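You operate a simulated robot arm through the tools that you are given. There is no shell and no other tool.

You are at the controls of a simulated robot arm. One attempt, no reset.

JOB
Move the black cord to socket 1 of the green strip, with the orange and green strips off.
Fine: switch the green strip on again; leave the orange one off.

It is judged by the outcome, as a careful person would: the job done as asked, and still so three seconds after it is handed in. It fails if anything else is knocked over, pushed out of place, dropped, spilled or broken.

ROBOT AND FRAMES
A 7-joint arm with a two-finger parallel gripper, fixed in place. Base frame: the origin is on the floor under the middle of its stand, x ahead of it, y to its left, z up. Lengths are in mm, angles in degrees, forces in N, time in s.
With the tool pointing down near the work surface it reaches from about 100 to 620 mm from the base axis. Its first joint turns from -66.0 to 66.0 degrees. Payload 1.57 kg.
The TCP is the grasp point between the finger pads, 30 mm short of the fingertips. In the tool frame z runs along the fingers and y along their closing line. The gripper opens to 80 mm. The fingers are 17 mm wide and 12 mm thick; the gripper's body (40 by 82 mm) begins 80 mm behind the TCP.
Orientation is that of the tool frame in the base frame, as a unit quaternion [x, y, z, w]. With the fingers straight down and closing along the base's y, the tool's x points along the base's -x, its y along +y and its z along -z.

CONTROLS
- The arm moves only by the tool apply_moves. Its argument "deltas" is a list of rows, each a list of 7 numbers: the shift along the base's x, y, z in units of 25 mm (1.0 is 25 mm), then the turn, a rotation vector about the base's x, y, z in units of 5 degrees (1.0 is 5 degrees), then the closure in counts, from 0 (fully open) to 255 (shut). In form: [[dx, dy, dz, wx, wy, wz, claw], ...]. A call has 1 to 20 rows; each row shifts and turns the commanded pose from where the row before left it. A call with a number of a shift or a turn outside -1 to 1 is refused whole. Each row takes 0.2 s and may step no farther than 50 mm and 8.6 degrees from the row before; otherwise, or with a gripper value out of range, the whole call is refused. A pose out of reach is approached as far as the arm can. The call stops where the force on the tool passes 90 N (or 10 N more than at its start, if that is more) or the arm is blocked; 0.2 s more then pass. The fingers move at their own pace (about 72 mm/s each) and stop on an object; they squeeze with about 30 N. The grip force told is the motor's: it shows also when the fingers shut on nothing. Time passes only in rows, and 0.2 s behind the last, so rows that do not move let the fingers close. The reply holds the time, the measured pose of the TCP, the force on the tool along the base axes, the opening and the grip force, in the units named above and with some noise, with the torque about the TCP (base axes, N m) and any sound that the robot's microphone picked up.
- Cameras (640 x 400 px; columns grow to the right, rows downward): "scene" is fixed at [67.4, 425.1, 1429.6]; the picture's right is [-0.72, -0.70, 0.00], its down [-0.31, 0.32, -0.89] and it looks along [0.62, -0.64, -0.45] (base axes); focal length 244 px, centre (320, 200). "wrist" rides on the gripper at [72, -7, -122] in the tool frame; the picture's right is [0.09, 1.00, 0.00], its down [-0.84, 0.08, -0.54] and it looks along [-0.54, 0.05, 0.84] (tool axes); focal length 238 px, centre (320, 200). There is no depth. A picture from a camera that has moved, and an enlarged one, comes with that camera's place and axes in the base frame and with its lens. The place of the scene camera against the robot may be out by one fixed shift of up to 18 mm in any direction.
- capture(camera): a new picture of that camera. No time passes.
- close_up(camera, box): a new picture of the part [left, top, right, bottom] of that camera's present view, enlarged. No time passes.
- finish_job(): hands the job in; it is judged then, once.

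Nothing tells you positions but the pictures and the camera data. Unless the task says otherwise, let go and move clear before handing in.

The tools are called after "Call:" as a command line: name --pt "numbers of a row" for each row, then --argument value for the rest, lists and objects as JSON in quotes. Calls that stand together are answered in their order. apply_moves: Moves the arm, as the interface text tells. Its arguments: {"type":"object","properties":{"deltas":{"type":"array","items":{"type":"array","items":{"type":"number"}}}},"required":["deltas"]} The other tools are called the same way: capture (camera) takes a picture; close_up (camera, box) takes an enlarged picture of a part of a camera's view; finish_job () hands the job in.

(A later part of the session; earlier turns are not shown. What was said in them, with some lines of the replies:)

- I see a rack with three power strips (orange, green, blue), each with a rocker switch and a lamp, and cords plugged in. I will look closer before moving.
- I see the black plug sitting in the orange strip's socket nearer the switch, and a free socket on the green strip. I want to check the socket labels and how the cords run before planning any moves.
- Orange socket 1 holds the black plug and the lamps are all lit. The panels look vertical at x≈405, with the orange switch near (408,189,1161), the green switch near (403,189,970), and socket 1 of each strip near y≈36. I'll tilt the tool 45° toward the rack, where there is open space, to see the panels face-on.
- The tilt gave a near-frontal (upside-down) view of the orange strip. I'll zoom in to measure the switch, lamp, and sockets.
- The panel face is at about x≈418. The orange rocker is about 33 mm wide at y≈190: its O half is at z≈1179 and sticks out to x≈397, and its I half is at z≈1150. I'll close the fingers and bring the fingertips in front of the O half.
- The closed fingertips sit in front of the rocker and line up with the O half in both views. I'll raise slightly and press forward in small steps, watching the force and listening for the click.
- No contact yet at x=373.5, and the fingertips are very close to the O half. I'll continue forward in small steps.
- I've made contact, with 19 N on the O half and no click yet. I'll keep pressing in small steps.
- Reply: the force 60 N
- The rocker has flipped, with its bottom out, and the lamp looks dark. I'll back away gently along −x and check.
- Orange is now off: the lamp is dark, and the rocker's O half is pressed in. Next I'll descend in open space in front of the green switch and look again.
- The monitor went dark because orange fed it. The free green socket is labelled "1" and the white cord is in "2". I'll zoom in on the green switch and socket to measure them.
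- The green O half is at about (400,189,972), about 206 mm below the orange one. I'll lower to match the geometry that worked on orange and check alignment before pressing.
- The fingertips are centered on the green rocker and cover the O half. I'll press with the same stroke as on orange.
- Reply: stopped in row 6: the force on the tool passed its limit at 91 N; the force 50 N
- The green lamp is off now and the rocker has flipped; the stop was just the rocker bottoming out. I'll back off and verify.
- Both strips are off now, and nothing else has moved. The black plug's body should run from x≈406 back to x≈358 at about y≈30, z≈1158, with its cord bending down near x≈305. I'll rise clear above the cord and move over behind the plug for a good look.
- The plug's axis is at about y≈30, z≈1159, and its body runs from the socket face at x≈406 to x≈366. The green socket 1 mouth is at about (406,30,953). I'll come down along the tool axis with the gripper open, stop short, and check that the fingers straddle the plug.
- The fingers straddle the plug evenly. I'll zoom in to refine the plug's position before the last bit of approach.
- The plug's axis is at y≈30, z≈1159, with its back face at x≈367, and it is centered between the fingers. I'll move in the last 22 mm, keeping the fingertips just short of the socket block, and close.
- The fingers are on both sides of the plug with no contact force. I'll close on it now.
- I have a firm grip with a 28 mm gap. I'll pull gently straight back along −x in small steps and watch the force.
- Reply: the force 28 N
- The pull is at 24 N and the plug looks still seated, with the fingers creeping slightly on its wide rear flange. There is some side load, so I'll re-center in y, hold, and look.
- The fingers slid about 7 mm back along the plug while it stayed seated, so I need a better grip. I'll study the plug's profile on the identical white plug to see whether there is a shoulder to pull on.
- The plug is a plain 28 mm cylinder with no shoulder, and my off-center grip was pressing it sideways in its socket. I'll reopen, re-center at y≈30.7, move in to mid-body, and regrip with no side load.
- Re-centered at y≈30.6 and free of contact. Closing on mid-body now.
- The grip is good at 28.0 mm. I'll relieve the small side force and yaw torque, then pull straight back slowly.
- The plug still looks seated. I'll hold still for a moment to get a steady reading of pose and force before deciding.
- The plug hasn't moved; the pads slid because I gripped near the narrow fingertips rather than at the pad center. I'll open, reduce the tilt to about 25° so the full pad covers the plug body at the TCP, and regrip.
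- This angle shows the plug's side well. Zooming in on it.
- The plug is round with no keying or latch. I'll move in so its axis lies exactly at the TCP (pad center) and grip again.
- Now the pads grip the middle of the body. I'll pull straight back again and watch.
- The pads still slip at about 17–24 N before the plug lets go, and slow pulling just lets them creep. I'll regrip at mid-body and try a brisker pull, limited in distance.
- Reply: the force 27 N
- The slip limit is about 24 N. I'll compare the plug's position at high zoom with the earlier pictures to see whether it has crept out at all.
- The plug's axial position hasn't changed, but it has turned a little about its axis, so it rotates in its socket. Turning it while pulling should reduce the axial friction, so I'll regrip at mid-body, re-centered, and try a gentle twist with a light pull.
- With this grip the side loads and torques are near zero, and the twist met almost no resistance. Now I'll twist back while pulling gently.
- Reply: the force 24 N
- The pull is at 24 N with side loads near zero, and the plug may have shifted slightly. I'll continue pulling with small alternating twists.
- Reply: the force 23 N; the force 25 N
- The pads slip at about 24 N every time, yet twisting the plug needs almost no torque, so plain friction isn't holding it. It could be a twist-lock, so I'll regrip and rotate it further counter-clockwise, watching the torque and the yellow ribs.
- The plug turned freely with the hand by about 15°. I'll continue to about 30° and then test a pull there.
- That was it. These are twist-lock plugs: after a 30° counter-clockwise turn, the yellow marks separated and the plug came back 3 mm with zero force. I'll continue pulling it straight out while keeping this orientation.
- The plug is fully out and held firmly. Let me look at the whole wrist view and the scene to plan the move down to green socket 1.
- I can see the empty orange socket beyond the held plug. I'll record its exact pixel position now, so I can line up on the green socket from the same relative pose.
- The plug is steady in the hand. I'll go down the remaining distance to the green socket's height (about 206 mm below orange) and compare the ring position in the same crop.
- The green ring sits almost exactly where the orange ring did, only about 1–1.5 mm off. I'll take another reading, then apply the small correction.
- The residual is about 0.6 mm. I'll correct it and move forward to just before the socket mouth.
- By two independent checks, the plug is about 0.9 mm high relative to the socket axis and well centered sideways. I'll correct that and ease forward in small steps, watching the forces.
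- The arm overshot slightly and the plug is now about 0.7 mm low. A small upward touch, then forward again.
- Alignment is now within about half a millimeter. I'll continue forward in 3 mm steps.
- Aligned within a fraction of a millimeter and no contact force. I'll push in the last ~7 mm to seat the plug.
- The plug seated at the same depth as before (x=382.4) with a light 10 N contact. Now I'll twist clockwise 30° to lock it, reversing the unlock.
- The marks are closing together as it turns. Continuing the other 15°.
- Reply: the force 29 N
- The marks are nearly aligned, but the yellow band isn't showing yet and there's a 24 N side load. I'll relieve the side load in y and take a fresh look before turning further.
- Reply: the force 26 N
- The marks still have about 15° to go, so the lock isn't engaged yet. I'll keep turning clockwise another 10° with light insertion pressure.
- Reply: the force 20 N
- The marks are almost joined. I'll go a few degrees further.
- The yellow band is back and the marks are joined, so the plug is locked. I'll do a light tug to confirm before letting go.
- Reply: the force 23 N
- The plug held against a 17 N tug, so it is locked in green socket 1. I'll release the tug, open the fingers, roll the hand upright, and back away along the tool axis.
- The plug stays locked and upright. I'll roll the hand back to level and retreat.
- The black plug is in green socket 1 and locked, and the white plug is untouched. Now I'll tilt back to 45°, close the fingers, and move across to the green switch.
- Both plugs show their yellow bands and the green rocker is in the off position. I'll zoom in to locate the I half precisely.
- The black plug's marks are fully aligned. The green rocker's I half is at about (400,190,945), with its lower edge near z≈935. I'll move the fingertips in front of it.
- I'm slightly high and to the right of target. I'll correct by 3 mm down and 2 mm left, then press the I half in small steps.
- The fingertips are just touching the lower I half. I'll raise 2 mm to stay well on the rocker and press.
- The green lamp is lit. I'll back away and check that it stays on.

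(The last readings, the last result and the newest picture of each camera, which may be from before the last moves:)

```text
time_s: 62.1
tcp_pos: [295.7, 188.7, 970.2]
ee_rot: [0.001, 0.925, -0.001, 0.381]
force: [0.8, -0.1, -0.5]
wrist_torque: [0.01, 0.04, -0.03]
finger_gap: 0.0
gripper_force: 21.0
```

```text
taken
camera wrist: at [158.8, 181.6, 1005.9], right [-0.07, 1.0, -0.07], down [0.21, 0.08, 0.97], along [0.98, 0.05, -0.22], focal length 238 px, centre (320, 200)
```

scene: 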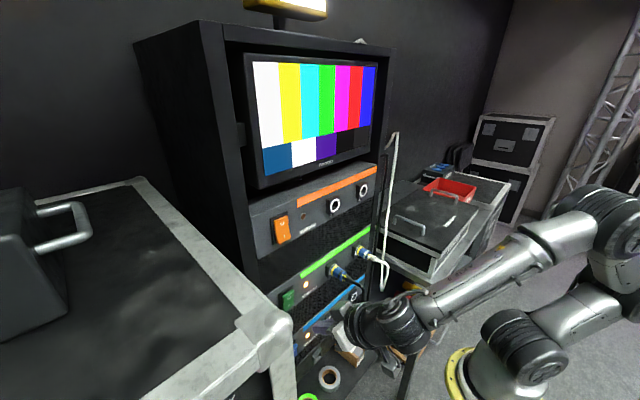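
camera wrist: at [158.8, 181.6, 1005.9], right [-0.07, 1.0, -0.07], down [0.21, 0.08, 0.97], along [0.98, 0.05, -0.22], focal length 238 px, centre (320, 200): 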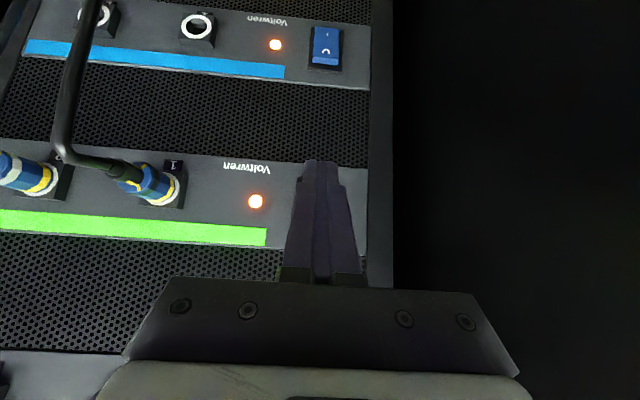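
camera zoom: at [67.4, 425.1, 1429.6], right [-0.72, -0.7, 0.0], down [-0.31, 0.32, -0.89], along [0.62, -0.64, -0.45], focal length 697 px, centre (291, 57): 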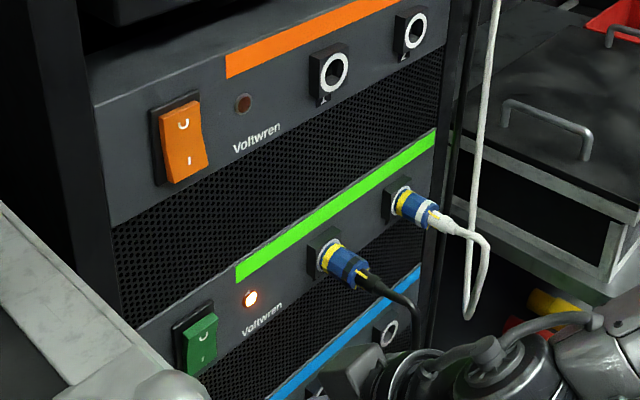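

The green strip is on, orange is off, and the monitor shows its test picture again, now fed from green. I'll retreat up and clear, then do a final check.

Call:
apply_moves --pt "-0.6 0 0.6 0 0 0 255" --pt "-0.2 0 1 0 0 0 255" --pt "0 0 1 0 0 0 255" --pt "0 0 1 0 0 0 255" --pt "0 0 1 0 0 0 255" --pt "0 0 1 0 0 0 255" --pt "0 0 1 0 0 0 255" --pt "0 0 1 0 0 0 255" --pt "0 0 1 0 0 0 255" --pt "0 0 1 0 0 0 255" --pt "0 0 1 0 0 0 255" --pt "0 0 0 0 0 0 100" --pt "0 0 0 0 0 0 100"

Call:
capture --camera "scene"

Call:
close_up --camera "scene" --box '[260, 180, 420, 320]'

Call:
close_up --camera "scene" --box '[280, 270, 440, 400]'

```text
time_s: 64.9
tcp_pos: [277.4, 189.6, 1229.6]
ee_rot: [0.0, 0.925, 0.0, 0.381]
force: [0.5, -0.2, -0.5]
wrist_torque: [0.01, 0.01, 0.0]
finger_gap: 48.7
gripper_force: 0.2
```

```text
taken
```

scene: 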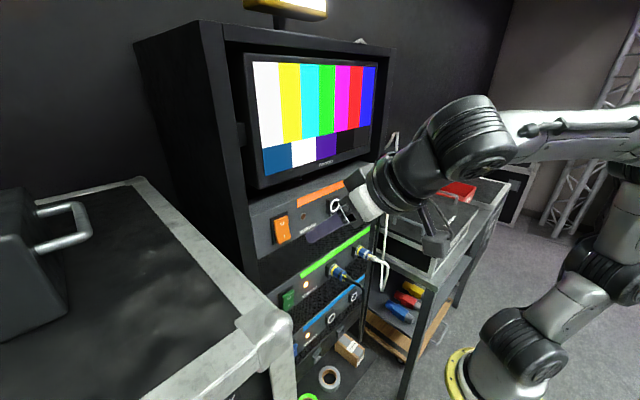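

```text
2.86 times, centred on (340, 250) of scene
camera zoom: at [67.4, 425.1, 1429.6], right [-0.72, -0.7, 0.0], down [-0.31, 0.32, -0.89], along [0.62, -0.64, -0.45], focal length 697 px, centre (263, 57)
```

zoom: 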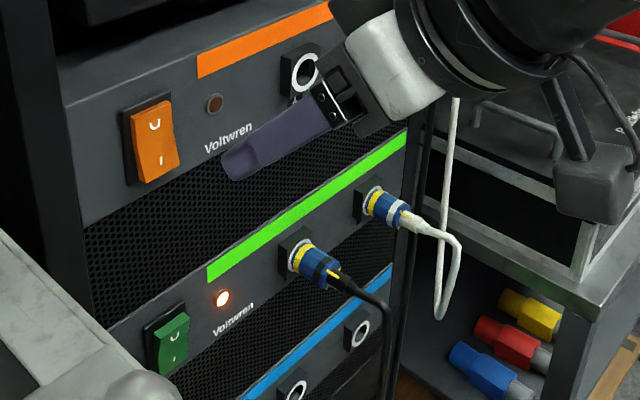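

```text
3.08 times, centred on (360, 335) of scene
camera zoom: at [67.4, 425.1, 1429.6], right [-0.72, -0.7, 0.0], down [-0.31, 0.32, -0.89], along [0.62, -0.64, -0.45], focal length 751 px, centre (197, -215)
```

zoom: 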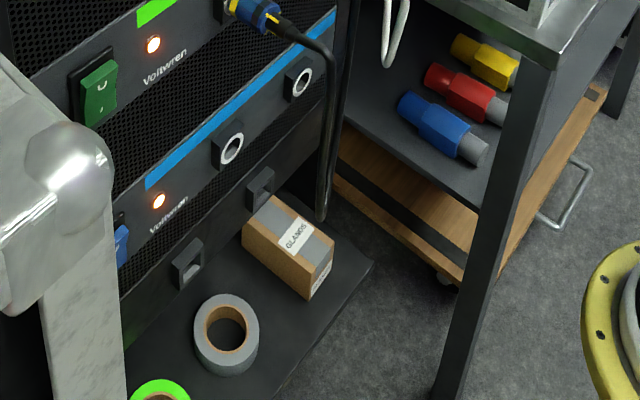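

Everything looks right. The black plug is locked in green socket 1, green is on, orange is off, and blue and the white cord are unchanged. The nearby items are where they were and the arm is clear, so I'm handing in the job.

Call:
finish_job

```text
The job is handed in.
```

The black cord is now locked into socket 1 of the green strip. The green strip is back on and the orange strip is off.

- **Switching:** I turned both strips off before unplugging the cord. I only switched green back on once the plug was locked in its new socket.
- **Locking plugs:** These plugs have a twist lock. It took several failed straight pulls, with the gripper slipping on the plug, before I found that out. In the new socket I turned the plug until its yellow marks lined up, and it held against a light tug.
- **Final check:** The monitor went dark when orange was switched off, and it came back on once green was powered again. The white cord and the blue strip are unchanged, nothing nearby was moved, and the arm is clear.
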